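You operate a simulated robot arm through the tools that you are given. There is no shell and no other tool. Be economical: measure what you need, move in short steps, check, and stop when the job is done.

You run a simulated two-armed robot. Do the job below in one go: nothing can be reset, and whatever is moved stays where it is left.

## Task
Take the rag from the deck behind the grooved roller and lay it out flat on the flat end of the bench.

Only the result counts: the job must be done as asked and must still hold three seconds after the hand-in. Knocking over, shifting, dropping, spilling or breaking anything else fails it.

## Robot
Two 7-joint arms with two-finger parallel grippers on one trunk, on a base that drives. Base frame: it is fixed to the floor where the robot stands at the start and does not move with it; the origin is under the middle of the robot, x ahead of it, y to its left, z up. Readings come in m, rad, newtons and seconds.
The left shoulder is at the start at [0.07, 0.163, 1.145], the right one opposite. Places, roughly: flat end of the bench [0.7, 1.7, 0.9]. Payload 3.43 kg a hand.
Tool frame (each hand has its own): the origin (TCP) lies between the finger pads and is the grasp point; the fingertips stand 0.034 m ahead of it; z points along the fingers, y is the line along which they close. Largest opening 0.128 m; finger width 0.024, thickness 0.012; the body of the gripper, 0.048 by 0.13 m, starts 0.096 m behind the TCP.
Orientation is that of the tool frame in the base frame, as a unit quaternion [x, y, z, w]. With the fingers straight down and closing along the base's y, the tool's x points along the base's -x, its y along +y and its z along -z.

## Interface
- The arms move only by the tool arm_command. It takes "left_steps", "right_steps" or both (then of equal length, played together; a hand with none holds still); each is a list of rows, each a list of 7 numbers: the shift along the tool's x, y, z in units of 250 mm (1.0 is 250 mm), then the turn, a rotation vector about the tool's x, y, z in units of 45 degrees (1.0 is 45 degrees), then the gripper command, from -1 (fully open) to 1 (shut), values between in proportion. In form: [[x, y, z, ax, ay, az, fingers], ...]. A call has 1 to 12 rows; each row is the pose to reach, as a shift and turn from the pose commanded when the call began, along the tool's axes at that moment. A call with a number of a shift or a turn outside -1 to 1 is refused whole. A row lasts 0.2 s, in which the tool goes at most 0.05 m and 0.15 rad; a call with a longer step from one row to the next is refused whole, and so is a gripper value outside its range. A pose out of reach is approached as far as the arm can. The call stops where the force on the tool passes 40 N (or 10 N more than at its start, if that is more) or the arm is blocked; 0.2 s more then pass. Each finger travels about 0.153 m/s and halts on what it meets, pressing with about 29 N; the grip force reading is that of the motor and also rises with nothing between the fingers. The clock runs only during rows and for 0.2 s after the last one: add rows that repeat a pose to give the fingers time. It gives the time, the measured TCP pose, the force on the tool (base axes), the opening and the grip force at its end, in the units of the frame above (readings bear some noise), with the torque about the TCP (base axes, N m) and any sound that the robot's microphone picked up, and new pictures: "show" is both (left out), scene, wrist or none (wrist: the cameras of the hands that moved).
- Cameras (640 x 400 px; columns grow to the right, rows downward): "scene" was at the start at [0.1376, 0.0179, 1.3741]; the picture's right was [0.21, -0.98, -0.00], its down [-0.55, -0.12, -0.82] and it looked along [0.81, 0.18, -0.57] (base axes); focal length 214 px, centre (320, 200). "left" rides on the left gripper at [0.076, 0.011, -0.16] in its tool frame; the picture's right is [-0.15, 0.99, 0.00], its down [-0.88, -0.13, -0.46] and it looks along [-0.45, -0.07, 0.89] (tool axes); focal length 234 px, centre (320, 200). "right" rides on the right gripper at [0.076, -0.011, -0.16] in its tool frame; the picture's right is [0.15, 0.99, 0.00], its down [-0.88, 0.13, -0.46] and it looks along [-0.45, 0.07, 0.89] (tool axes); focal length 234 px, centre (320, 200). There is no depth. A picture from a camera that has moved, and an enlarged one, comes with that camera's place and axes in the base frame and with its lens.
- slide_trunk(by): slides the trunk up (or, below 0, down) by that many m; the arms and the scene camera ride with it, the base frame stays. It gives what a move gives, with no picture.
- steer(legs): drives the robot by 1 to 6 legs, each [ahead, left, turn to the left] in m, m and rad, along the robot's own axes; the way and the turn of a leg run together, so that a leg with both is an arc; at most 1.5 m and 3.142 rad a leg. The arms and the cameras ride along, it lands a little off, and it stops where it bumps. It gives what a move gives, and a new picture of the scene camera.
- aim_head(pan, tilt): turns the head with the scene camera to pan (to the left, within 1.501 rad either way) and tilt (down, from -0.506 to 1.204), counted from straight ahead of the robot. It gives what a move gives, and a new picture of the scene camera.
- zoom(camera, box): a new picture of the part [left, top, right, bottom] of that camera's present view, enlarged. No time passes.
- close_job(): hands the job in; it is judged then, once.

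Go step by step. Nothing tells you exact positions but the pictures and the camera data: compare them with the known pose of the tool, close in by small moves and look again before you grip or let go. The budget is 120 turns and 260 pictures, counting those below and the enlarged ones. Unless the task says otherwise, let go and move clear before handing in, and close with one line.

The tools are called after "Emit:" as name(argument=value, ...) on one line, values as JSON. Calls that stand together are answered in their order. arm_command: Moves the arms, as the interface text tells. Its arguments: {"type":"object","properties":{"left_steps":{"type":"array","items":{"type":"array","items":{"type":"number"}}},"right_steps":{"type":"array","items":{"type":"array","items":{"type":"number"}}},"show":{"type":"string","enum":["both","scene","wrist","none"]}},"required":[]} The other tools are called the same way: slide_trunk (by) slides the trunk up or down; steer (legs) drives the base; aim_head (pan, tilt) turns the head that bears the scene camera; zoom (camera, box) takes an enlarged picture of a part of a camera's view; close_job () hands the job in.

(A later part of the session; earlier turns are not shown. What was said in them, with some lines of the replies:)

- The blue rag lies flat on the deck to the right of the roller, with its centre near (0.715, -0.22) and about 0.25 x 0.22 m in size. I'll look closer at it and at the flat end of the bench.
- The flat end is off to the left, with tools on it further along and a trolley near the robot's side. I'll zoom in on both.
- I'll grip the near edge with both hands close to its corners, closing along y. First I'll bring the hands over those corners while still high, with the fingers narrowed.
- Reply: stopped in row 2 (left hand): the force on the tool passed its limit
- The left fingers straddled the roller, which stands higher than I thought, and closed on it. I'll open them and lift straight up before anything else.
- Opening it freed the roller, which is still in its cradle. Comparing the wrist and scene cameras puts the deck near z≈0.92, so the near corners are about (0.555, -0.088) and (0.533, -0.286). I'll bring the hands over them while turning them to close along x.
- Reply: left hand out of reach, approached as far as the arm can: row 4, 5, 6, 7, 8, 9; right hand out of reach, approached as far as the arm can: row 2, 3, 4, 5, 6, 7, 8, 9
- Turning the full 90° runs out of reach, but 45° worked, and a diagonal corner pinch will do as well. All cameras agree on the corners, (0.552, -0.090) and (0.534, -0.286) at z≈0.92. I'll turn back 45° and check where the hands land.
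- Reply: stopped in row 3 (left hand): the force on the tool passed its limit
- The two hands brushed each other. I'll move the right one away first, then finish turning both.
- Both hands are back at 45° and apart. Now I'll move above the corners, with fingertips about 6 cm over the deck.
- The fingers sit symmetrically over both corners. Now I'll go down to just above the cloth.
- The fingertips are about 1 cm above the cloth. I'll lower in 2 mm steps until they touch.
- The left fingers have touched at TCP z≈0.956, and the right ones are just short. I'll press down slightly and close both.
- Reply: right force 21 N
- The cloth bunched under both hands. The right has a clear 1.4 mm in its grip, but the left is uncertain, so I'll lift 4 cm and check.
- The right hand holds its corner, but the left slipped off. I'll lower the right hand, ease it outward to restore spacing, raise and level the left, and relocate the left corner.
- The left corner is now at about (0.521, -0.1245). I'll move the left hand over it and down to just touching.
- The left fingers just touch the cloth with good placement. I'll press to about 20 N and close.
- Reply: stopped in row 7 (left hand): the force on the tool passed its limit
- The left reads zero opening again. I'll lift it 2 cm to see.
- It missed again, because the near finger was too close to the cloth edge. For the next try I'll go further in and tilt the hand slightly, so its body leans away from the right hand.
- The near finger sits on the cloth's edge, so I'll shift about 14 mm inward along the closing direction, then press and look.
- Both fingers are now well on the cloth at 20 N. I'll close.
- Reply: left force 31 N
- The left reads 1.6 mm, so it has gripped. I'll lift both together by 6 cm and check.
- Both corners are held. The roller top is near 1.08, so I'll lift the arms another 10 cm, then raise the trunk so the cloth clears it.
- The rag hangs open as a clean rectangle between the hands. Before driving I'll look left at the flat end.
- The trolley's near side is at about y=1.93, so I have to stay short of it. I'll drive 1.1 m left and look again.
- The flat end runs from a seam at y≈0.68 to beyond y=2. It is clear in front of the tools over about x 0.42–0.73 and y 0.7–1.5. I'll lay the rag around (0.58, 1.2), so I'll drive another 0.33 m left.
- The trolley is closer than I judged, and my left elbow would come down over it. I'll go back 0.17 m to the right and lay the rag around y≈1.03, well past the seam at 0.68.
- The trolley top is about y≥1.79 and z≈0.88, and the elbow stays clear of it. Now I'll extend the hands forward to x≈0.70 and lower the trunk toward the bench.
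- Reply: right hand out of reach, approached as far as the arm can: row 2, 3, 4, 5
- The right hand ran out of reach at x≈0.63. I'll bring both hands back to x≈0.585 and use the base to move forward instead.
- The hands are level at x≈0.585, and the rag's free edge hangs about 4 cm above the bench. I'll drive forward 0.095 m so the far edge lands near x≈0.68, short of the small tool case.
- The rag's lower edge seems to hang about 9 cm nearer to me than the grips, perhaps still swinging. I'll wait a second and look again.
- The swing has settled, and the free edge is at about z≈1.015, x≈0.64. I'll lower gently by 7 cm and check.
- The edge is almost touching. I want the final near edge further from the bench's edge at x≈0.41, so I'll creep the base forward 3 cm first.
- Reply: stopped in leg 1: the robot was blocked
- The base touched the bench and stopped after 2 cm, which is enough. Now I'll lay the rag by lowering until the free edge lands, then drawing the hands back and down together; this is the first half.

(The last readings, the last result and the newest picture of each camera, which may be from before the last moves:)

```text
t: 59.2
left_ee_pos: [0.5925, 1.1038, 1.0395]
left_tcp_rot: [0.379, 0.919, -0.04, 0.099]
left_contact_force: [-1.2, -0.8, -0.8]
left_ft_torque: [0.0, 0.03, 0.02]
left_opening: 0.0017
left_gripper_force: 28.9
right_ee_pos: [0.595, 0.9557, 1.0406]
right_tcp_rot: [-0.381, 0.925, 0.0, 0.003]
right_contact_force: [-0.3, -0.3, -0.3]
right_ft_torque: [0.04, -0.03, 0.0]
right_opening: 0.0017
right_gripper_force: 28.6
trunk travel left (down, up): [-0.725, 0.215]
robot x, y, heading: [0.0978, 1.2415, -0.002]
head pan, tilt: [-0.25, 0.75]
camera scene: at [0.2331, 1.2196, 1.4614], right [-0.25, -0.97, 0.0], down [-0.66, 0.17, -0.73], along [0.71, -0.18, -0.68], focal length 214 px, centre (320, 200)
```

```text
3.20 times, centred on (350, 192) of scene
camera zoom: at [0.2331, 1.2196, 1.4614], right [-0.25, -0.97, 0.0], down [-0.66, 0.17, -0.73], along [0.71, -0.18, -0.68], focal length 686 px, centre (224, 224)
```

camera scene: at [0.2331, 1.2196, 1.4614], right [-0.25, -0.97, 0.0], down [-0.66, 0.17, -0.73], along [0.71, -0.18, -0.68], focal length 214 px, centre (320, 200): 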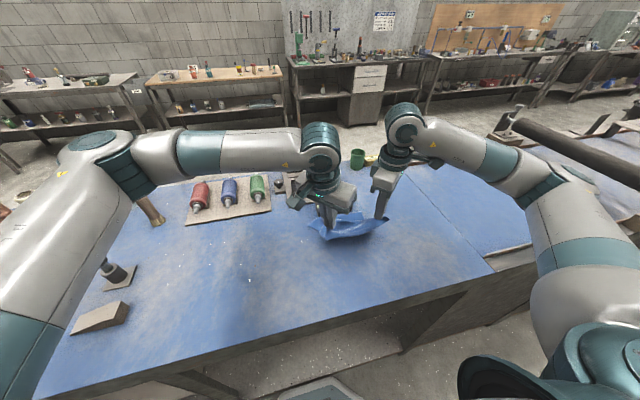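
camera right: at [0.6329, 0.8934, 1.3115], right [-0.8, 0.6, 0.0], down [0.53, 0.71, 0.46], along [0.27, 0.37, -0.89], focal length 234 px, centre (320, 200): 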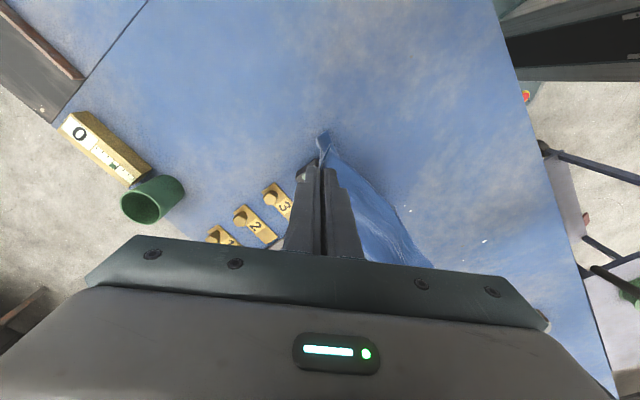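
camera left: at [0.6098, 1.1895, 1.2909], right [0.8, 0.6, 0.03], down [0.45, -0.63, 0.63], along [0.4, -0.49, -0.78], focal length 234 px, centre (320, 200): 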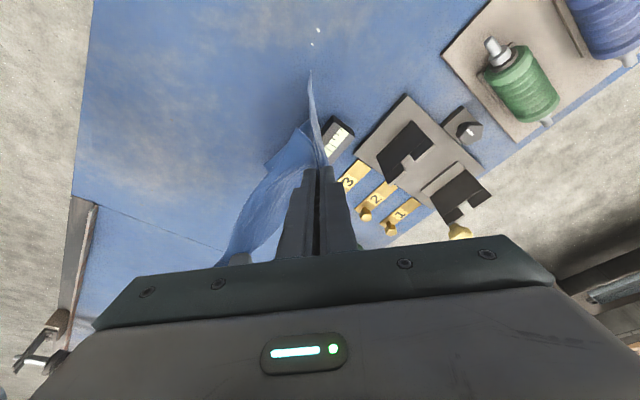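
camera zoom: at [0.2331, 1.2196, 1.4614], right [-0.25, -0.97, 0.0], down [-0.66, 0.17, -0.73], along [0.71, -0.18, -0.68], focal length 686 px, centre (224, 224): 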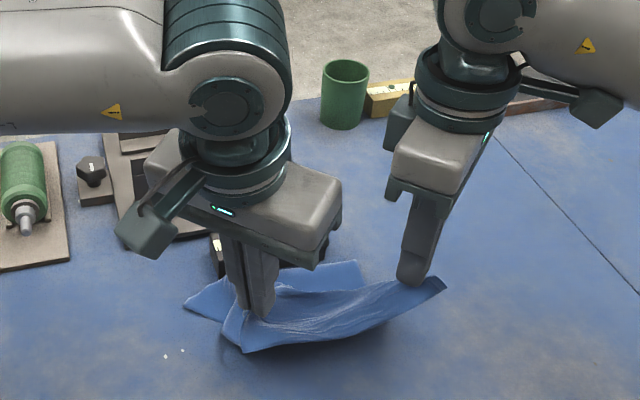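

The far part is down on the bench ahead of the hands. I'll finish drawing back and down to just above the surface.

Emit:
arm_command(left_steps=[[0.0771, -0.065, 0.0506, 0, 0, 0, 1], [0.1542, -0.13, 0.1012, 0, 0, 0, 1], [0.2313, -0.195, 0.1518, 0, 0, 0, 1], [0.3084, -0.26, 0.2024, 0, 0, 0, 1], [0.3855, -0.325, 0.247, 0, 0, 0, 1]], right_steps=[[0.065, 0.065, 0.0656, 0, 0, 0, 1], [0.13, 0.13, 0.1312, 0, 0, 0, 1], [0.195, 0.195, 0.1968, 0, 0, 0, 1], [0.26, 0.26, 0.2624, 0, 0, 0, 1], [0.325, 0.325, 0.321, 0, 0, 0, 1]], show="wrist")

Emit:
zoom(camera="scene", box=[250, 150, 450, 275])

```text
t: 60.4
left_ee_pos: [0.4802, 1.104, 0.959]
left_tcp_rot: [0.38, 0.919, -0.04, 0.098]
left_contact_force: [0.1, -0.7, 0.3]
left_ft_torque: [0.01, -0.02, 0.0]
left_opening: 0.0021
left_gripper_force: 28.9
right_ee_pos: [0.4837, 0.9558, 0.9614]
right_tcp_rot: [-0.382, 0.924, 0.0, 0.001]
right_contact_force: [0.2, -0.3, 0.4]
right_ft_torque: [0.0, 0.01, 0.0]
right_opening: 0.0016
right_gripper_force: 28.7
trunk travel left (down, up): [-0.725, 0.215]
robot x, y, heading: [0.1027, 1.2409, 0.005]
head pan, tilt: [-0.25, 0.75]
camera right: at [0.4362, 0.8933, 1.1201], right [-0.8, 0.6, 0.0], down [0.53, 0.71, 0.46], along [0.28, 0.37, -0.89], focal length 234 px, centre (320, 200)
camera left: at [0.4125, 1.1877, 1.0978], right [0.8, 0.6, 0.03], down [0.45, -0.63, 0.63], along [0.4, -0.49, -0.77], focal length 234 px, centre (320, 200)
```

right: 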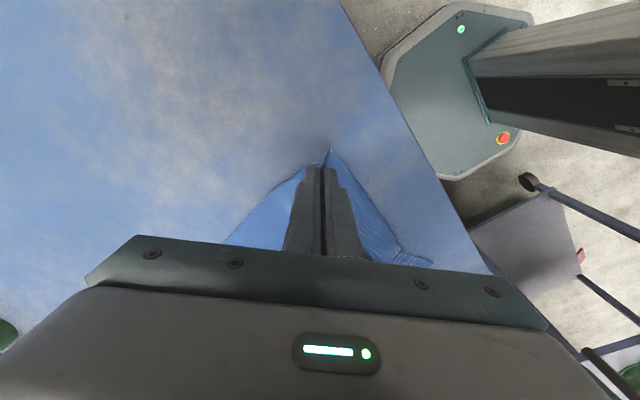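
left: 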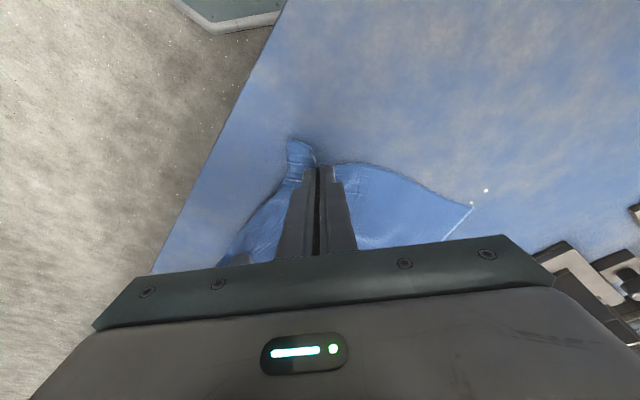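

```text
3.20 times, centred on (350, 212) of scene
camera zoom: at [0.233, 1.2197, 1.4614], right [-0.25, -0.97, 0.0], down [-0.66, 0.17, -0.73], along [0.71, -0.18, -0.68], focal length 686 px, centre (224, 160)
```

zoom: 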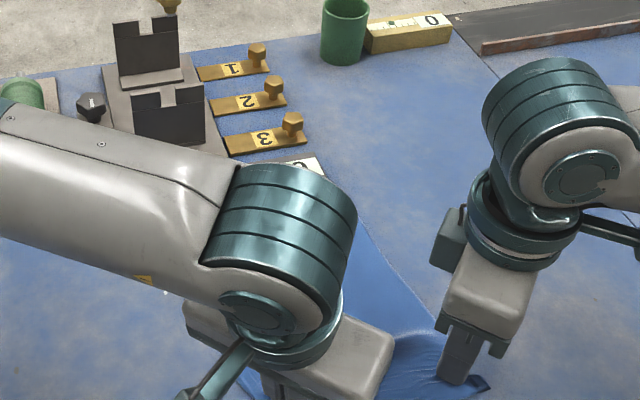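

The rag is laid back along the bench. I'll stretch the near edge slightly apart, touch down, and open the fingers gently so they spread the pinched folds.

Emit:
arm_command(left_steps=[[0.022, 0.007, 0, 0, 0, 0, 1], [0.043, 0.014, 0, 0, 0, 0, 1], [0.043, 0.014, 0.003, 0, 0, 0, 1], [0.043, 0.014, 0.003, 0, 0, 0, 0.85], [0.043, 0.014, 0.003, 0, 0, 0, 0.7], [0.043, 0.014, 0.003, 0, 0, 0, 0.55], [0.043, 0.014, 0.003, 0, 0, 0, 0.45], [0.043, 0.014, 0.003, 0, 0, 0, 0.45]], right_steps=[[0.021, -0.007, 0.006, 0, 0, 0, 1], [0.042, -0.014, 0.012, 0, 0, 0, 1], [0.042, -0.014, 0.018, 0, 0, 0, 1], [0.042, -0.014, 0.018, 0, 0, 0, 0.85], [0.042, -0.014, 0.018, 0, 0, 0, 0.7], [0.042, -0.014, 0.018, 0, 0, 0, 0.55], [0.042, -0.014, 0.018, 0, 0, 0, 0.45], [0.042, -0.014, 0.018, 0, 0, 0, 0.45]], show="wrist")

```text
t: 62.2
left_ee_pos: [0.4742, 1.1141, 0.9561]
left_tcp_rot: [0.38, 0.919, -0.041, 0.099]
left_contact_force: [3.8, 2.1, 31.7]
left_ft_torque: [0.07, 0.04, -0.01]
left_opening: 0.0311
left_gripper_force: 0.0
right_ee_pos: [0.4764, 0.948, 0.9564]
right_tcp_rot: [-0.381, 0.924, 0.001, 0.002]
right_contact_force: [0.2, 0.9, -0.1]
right_ft_torque: [0.0, 0.03, 0.01]
right_opening: 0.035
right_gripper_force: 0.0
trunk travel left (down, up): [-0.725, 0.215]
robot x, y, heading: [0.102, 1.2424, -0.001]
head pan, tilt: [-0.25, 0.75]
camera right: at [0.4301, 0.8847, 1.1163], right [-0.8, 0.6, 0.0], down [0.53, 0.71, 0.46], along [0.28, 0.37, -0.89], focal length 234 px, centre (320, 200)
camera left: at [0.4074, 1.1987, 1.0963], right [0.8, 0.6, 0.03], down [0.45, -0.63, 0.63], along [0.4, -0.49, -0.77], focal length 234 px, centre (320, 200)
```

right: 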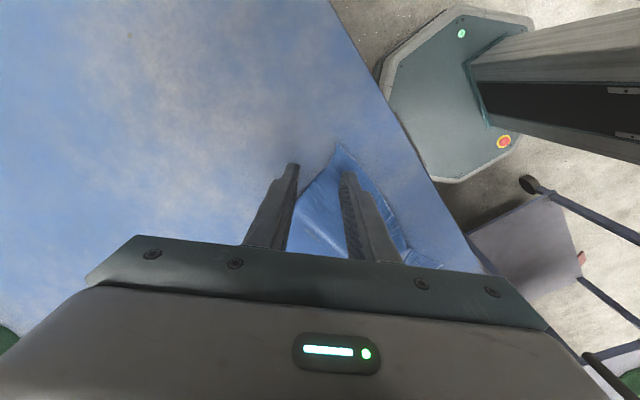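
left: 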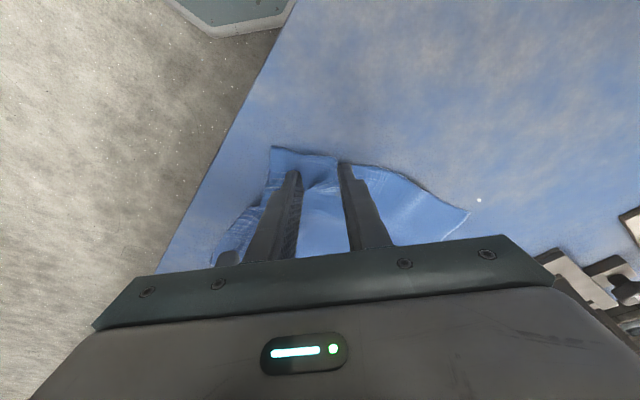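

Both corners are released. I'll lift straight up and look at the result.

Emit:
arm_command(left_steps=[[-0.008, 0, -0.039, 0, 0, 0, 0.45], [-0.042, 0, -0.196, 0, 0, 0, 0.45], [-0.083, 0, -0.391, 0, 0, 0, 0.45], [-0.125, 0, -0.587, 0, 0, 0, 0.45], [-0.166, 0, -0.782, 0, 0, 0, 0.45]], right_steps=[[0, 0, -0.04, 0, 0, 0, 0.45], [0, 0, -0.2, 0, 0, 0, 0.45], [0, 0, -0.4, 0, 0, 0, 0.45], [0, 0, -0.6, 0, 0, 0, 0.45], [0, 0, -0.8, 0, 0, 0, 0.45]], show="both")

```text
t: 63.4
left_ee_pos: [0.4769, 1.1147, 1.1578]
left_tcp_rot: [0.381, 0.918, -0.042, 0.099]
left_contact_force: [0.3, 0.6, -0.4]
left_ft_torque: [-0.04, -0.03, 0.02]
left_opening: 0.0353
left_gripper_force: 0.0
right_ee_pos: [0.4777, 0.948, 1.1566]
right_tcp_rot: [-0.381, 0.925, 0.0, 0.002]
right_contact_force: [0.2, 0.0, -0.1]
right_ft_torque: [-0.02, 0.0, 0.0]
right_opening: 0.0352
right_gripper_force: 0.0
trunk travel left (down, up): [-0.725, 0.215]
robot x, y, heading: [0.099, 1.2412, 0.004]
head pan, tilt: [-0.25, 0.75]
camera scene: at [0.2322, 1.2212, 1.4612], right [-0.25, -0.97, 0.0], down [-0.66, 0.17, -0.73], along [0.71, -0.18, -0.68], focal length 214 px, centre (320, 200)
camera right: at [0.4303, 0.8857, 1.3157], right [-0.8, 0.6, 0.0], down [0.53, 0.71, 0.46], along [0.28, 0.37, -0.89], focal length 234 px, centre (320, 200)
camera left: at [0.4081, 1.1984, 1.297], right [0.8, 0.6, 0.03], down [0.45, -0.63, 0.63], along [0.4, -0.49, -0.77], focal length 234 px, centre (320, 200)
```

scene: 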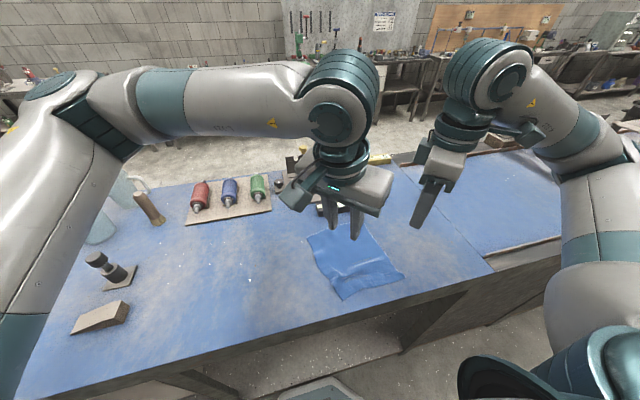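
right: 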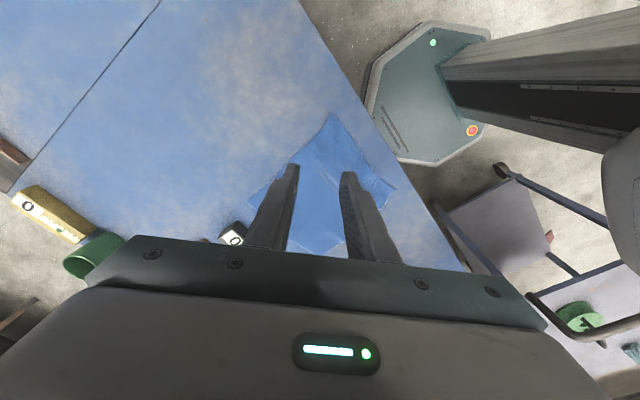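
left: 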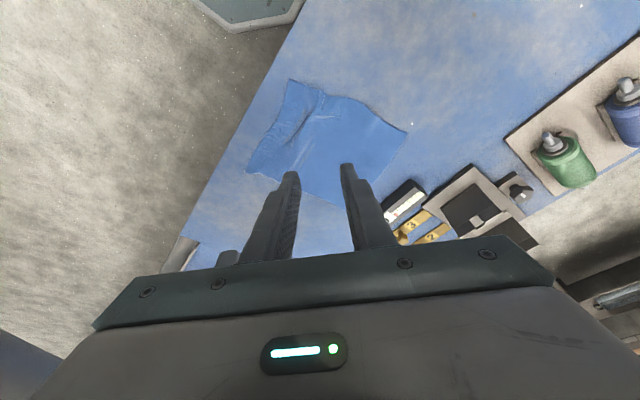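

The rag is spread out with small wrinkles at the near edge. I'll back off a little to inspect it unobstructed.

Emit:
steer(legs=[[-0.12, 0, 0]])

Emit:
zoom(camera="scene", box=[250, 170, 450, 295])

Emit:
zoom(camera="left", box=[200, 20, 520, 220])

```text
t: 64.7
left_ee_pos: [0.3577, 1.114, 1.1565]
left_tcp_rot: [0.381, 0.919, -0.042, 0.098]
left_contact_force: [-0.7, -0.5, 0.2]
left_ft_torque: [0.03, -0.02, 0.0]
left_opening: 0.0353
left_gripper_force: 0.1
right_ee_pos: [0.3581, 0.947, 1.1548]
right_tcp_rot: [-0.382, 0.924, 0.0, 0.001]
right_contact_force: [0.3, 0.2, 0.5]
right_ft_torque: [-0.01, -0.01, 0.01]
right_opening: 0.035
right_gripper_force: 0.1
trunk travel left (down, up): [-0.725, 0.215]
robot x, y, heading: [-0.0221, 1.2405, 0.006]
head pan, tilt: [-0.25, 0.75]
camera scene: at [0.1141, 1.22, 1.4611], right [-0.24, -0.97, 0.0], down [-0.66, 0.17, -0.73], along [0.71, -0.18, -0.68], focal length 214 px, centre (320, 200)
```

scene: 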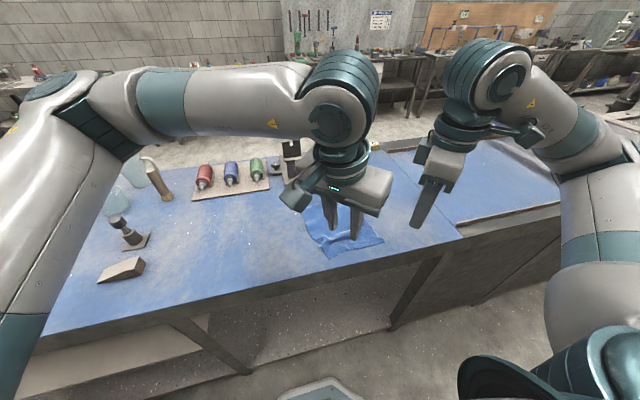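

```text
3.20 times, centred on (350, 232) of scene
camera zoom: at [0.1141, 1.22, 1.4611], right [-0.24, -0.97, 0.0], down [-0.66, 0.17, -0.73], along [0.71, -0.18, -0.68], focal length 686 px, centre (224, 96)
```

zoom: 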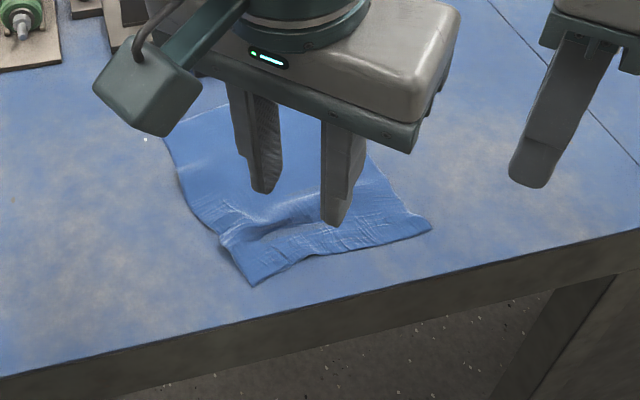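

```text
2.00 times, centred on (360, 120) of left
camera zoom: at [0.2899, 1.1975, 1.2959], right [0.8, 0.6, 0.03], down [0.45, -0.63, 0.63], along [0.4, -0.49, -0.78], focal length 468 px, centre (240, 360)
```

zoom: 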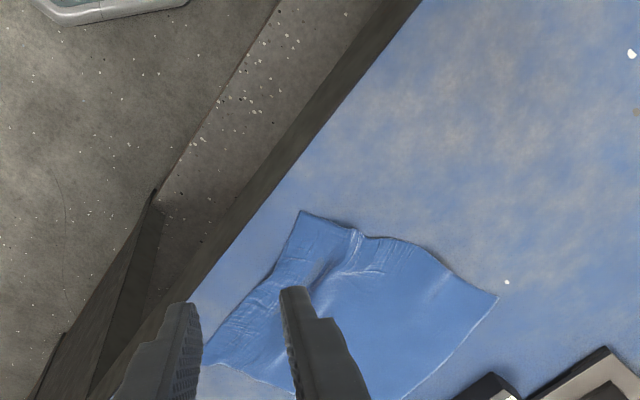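

Most of it lies flat, but a ridge remains near the near-left corner from the earlier pinch. I'll bring closed left fingertips over that corner to smooth it out.

Emit:
arm_command(left_steps=[[-0.023, 0.038, 0.144, 0, 0, 0, 1], [-0.045, 0.077, 0.288, 0, 0, 0, 1], [-0.068, 0.115, 0.431, 0, 0, 0, 1], [-0.09, 0.154, 0.575, 0, 0, 0, 1], [-0.113, 0.192, 0.719, 0, 0, 0, 1], [-0.113, 0.192, 0.719, 0, 0, 0, 1]], show="both")

Emit:
zoom(camera="left", box=[160, 60, 480, 260])

```text
t: 66.1
left_ee_pos: [0.4346, 1.1006, 0.9855]
left_tcp_rot: [0.38, 0.919, -0.041, 0.098]
left_contact_force: [0.6, -0.8, 0.3]
left_ft_torque: [-0.03, -0.03, 0.01]
left_opening: 0.0001
left_gripper_force: 28.6
right_ee_pos: [0.3576, 0.9479, 1.1553]
right_tcp_rot: [-0.382, 0.924, -0.001, 0.001]
right_contact_force: [-0.1, 0.6, 1.0]
right_ft_torque: [0.03, -0.01, -0.02]
right_opening: 0.0354
right_gripper_force: 0.0
trunk travel left (down, up): [-0.725, 0.215]
robot x, y, heading: [-0.021, 1.2406, 0.002]
head pan, tilt: [-0.25, 0.75]
camera scene: at [0.1127, 1.2201, 1.4613], right [-0.24, -0.97, 0.0], down [-0.66, 0.17, -0.73], along [0.71, -0.18, -0.68], focal length 214 px, centre (320, 200)
camera left: at [0.3676, 1.1847, 1.1254], right [0.8, 0.6, 0.03], down [0.45, -0.63, 0.63], along [0.4, -0.49, -0.77], focal length 234 px, centre (320, 200)
```

scene: 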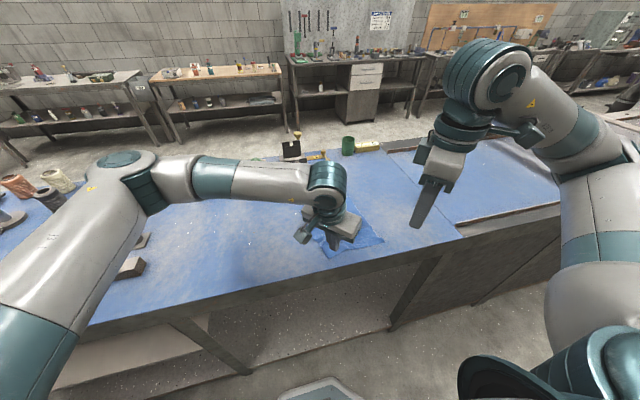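
left: 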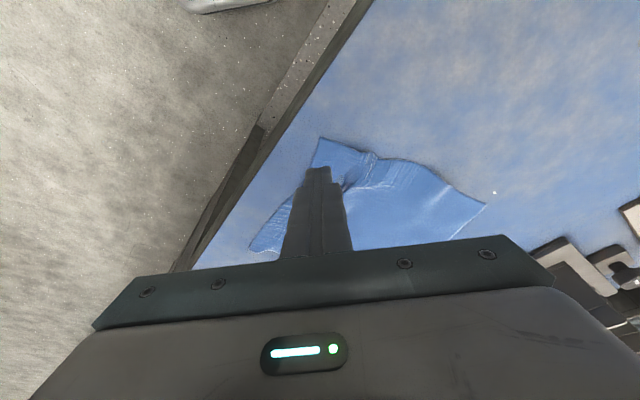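

```text
2.00 times, centred on (320, 160) of left
camera zoom: at [0.3676, 1.1847, 1.1254], right [0.8, 0.6, 0.03], down [0.45, -0.63, 0.63], along [0.4, -0.49, -0.77], focal length 468 px, centre (320, 280)
```

zoom: 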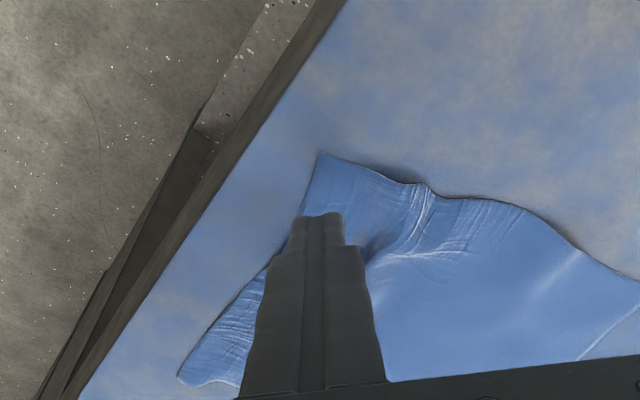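

The fingertips sit between the ridge and the near edge. I'll press lightly and draw the corner outward by about 1.2 cm, which still leaves about 2 cm to the bench edge.

Emit:
arm_command(left_steps=[[0.012, 0, 0.06, 0, 0, 0, 1], [0.023, 0, 0.108, 0, 0, 0, 1], [0.024, 0, 0.116, 0, 0, 0, 1], [0.033, -0.005, 0.115, 0, 0, 0, 1], [0.045, -0.01, 0.112, 0, 0, 0, 1], [0.056, -0.015, 0.109, 0, 0, 0, 1], [0.067, -0.02, 0.107, 0, 0, 0, 1], [0.067, -0.02, 0.107, 0, 0, 0, 1]], show="none")

Emit:
zoom(camera="left", box=[160, 60, 480, 260])

```text
t: 67.9
left_ee_pos: [0.4255, 1.104, 0.9571]
left_tcp_rot: [0.379, 0.919, -0.041, 0.099]
left_contact_force: [0.2, -0.2, 1.9]
left_ft_torque: [-0.02, -0.03, 0.03]
left_opening: 0.0
left_gripper_force: 28.9
right_ee_pos: [0.3586, 0.9482, 1.1552]
right_tcp_rot: [-0.382, 0.924, 0.001, 0.001]
right_contact_force: [-0.1, 0.2, -0.6]
right_ft_torque: [0.0, 0.0, 0.01]
right_opening: 0.035
right_gripper_force: 0.0
trunk travel left (down, up): [-0.725, 0.215]
robot x, y, heading: [-0.0162, 1.2418, 0.001]
head pan, tilt: [-0.25, 0.75]
```

```text
2.00 times, centred on (320, 160) of left
camera zoom: at [0.3577, 1.1892, 1.0968], right [0.8, 0.6, 0.03], down [0.45, -0.63, 0.63], along [0.4, -0.49, -0.77], focal length 468 px, centre (320, 280)
```

zoom: 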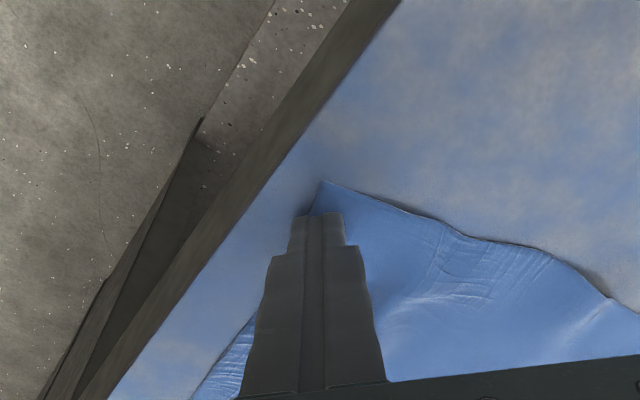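

The ridge is flattened and the corner is still on the bench. I'll lift, move the left hand clear, and look at the whole rag.

Emit:
arm_command(left_steps=[[-0.01, 0, -0.04, 0, 0, 0, 1], [-0.042, 0, -0.196, 0, 0, 0, 1], [-0.083, 0, -0.391, 0, 0, 0, 1], [-0.025, 0.08, -0.58, 0, 0, 0, 1], [0.08, 0.2, -0.65, 0, 0, 0, 1], [0.2, 0.32, -0.7, 0, 0, 0, 1], [0.32, 0.44, -0.72, 0, 0, 0, 1], [0.44, 0.56, -0.72, 0, 0, 0, 1]], show="none")

Emit:
zoom(camera="scene", box=[250, 170, 450, 295])

Emit:
zoom(camera="right", box=[160, 20, 480, 220])

```text
refused: row 4 steps farther than a row can; nothing moved
```

```text
3.20 times, centred on (350, 232) of scene
camera zoom: at [0.113, 1.2201, 1.4613], right [-0.24, -0.97, 0.0], down [-0.66, 0.17, -0.73], along [0.71, -0.18, -0.68], focal length 686 px, centre (224, 96)
```

zoom: 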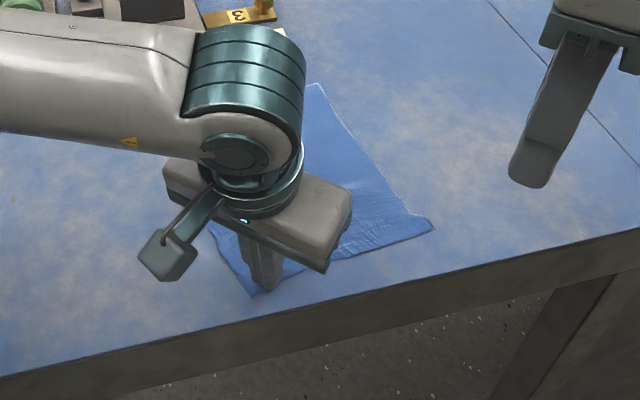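

```text
2.00 times, centred on (320, 120) of right
camera zoom: at [0.3116, 0.885, 1.3147], right [-0.8, 0.6, 0.0], down [0.53, 0.71, 0.46], along [0.27, 0.37, -0.89], focal length 468 px, centre (320, 360)
```

zoom: 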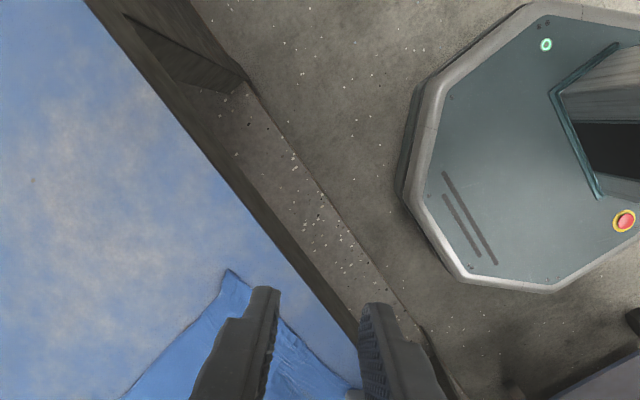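

That call was refused for too long a step, so I'll redo it with shorter rows: straight up, then left.

Emit:
arm_command(left_steps=[[-0.01, 0, -0.04, 0, 0, 0, 1], [-0.042, 0, -0.196, 0, 0, 0, 1], [-0.08, 0, -0.38, 0, 0, 0, 1], [-0.115, 0, -0.54, 0, 0, 0, 1], [-0.15, 0, -0.704, 0, 0, 0, 1], [-0.05, 0.105, -0.726, 0, 0, 0, 1], [0.055, 0.21, -0.748, 0, 0, 0, 1], [0.16, 0.315, -0.77, 0, 0, 0, 1], [0.264, 0.424, -0.792, 0, 0, 0, 1], [0.364, 0.524, -0.81, 0, 0, 0, 1]], show="none")

Emit:
zoom(camera="scene", box=[250, 170, 450, 295])

Emit:
zoom(camera="left", box=[160, 20, 480, 220])

```text
t: 70.1
left_ee_pos: [0.4233, 1.2915, 1.1381]
left_tcp_rot: [0.38, 0.919, -0.042, 0.097]
left_contact_force: [0.2, 0.1, 0.7]
left_ft_torque: [-0.06, 0.03, 0.0]
left_opening: 0.0
left_gripper_force: 28.8
right_ee_pos: [0.3581, 0.9492, 1.1549]
right_tcp_rot: [-0.382, 0.924, -0.001, 0.001]
right_contact_force: [0.5, 1.7, -0.4]
right_ft_torque: [-0.04, -0.02, 0.01]
right_opening: 0.0355
right_gripper_force: 0.0
trunk travel left (down, up): [-0.725, 0.215]
robot x, y, heading: [-0.017, 1.2419, 0.001]
head pan, tilt: [-0.25, 0.75]
```

```text
3.20 times, centred on (350, 232) of scene
camera zoom: at [0.1126, 1.2222, 1.4613], right [-0.24, -0.97, 0.0], down [-0.66, 0.17, -0.73], along [0.71, -0.18, -0.68], focal length 686 px, centre (224, 96)
```

zoom: 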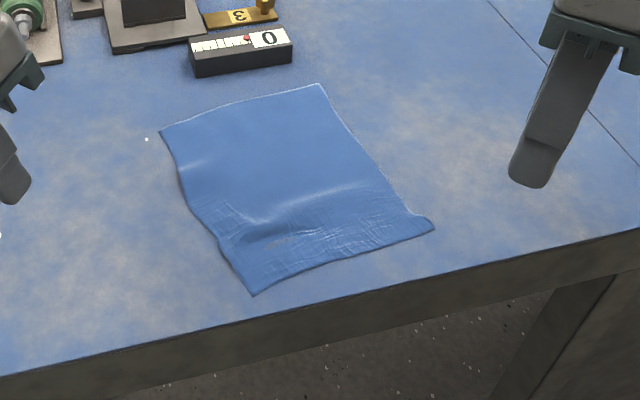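

```text
2.00 times, centred on (320, 120) of left
camera zoom: at [0.3559, 1.3768, 1.277], right [0.8, 0.6, 0.03], down [0.45, -0.63, 0.63], along [0.4, -0.49, -0.77], focal length 468 px, centre (320, 360)
```

zoom: 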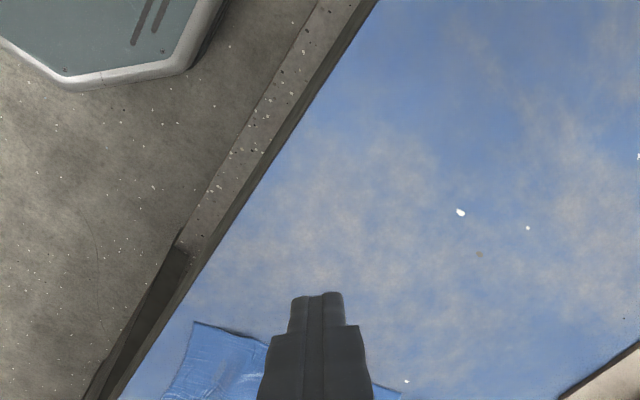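

The rag lies spread on the flat end, fully on the bench with only faint wrinkles. It is clear of the other items, and both hands are away, so I'll hand in.

Emit:
close_job()

```text
The job is handed in.
```

The rag is laid out on the flat end of the bench at about (0.53, 1.04) with only faint wrinkles; along the way my left hand briefly closed on the roller and the base bumped the bench, with no visible shift of either.
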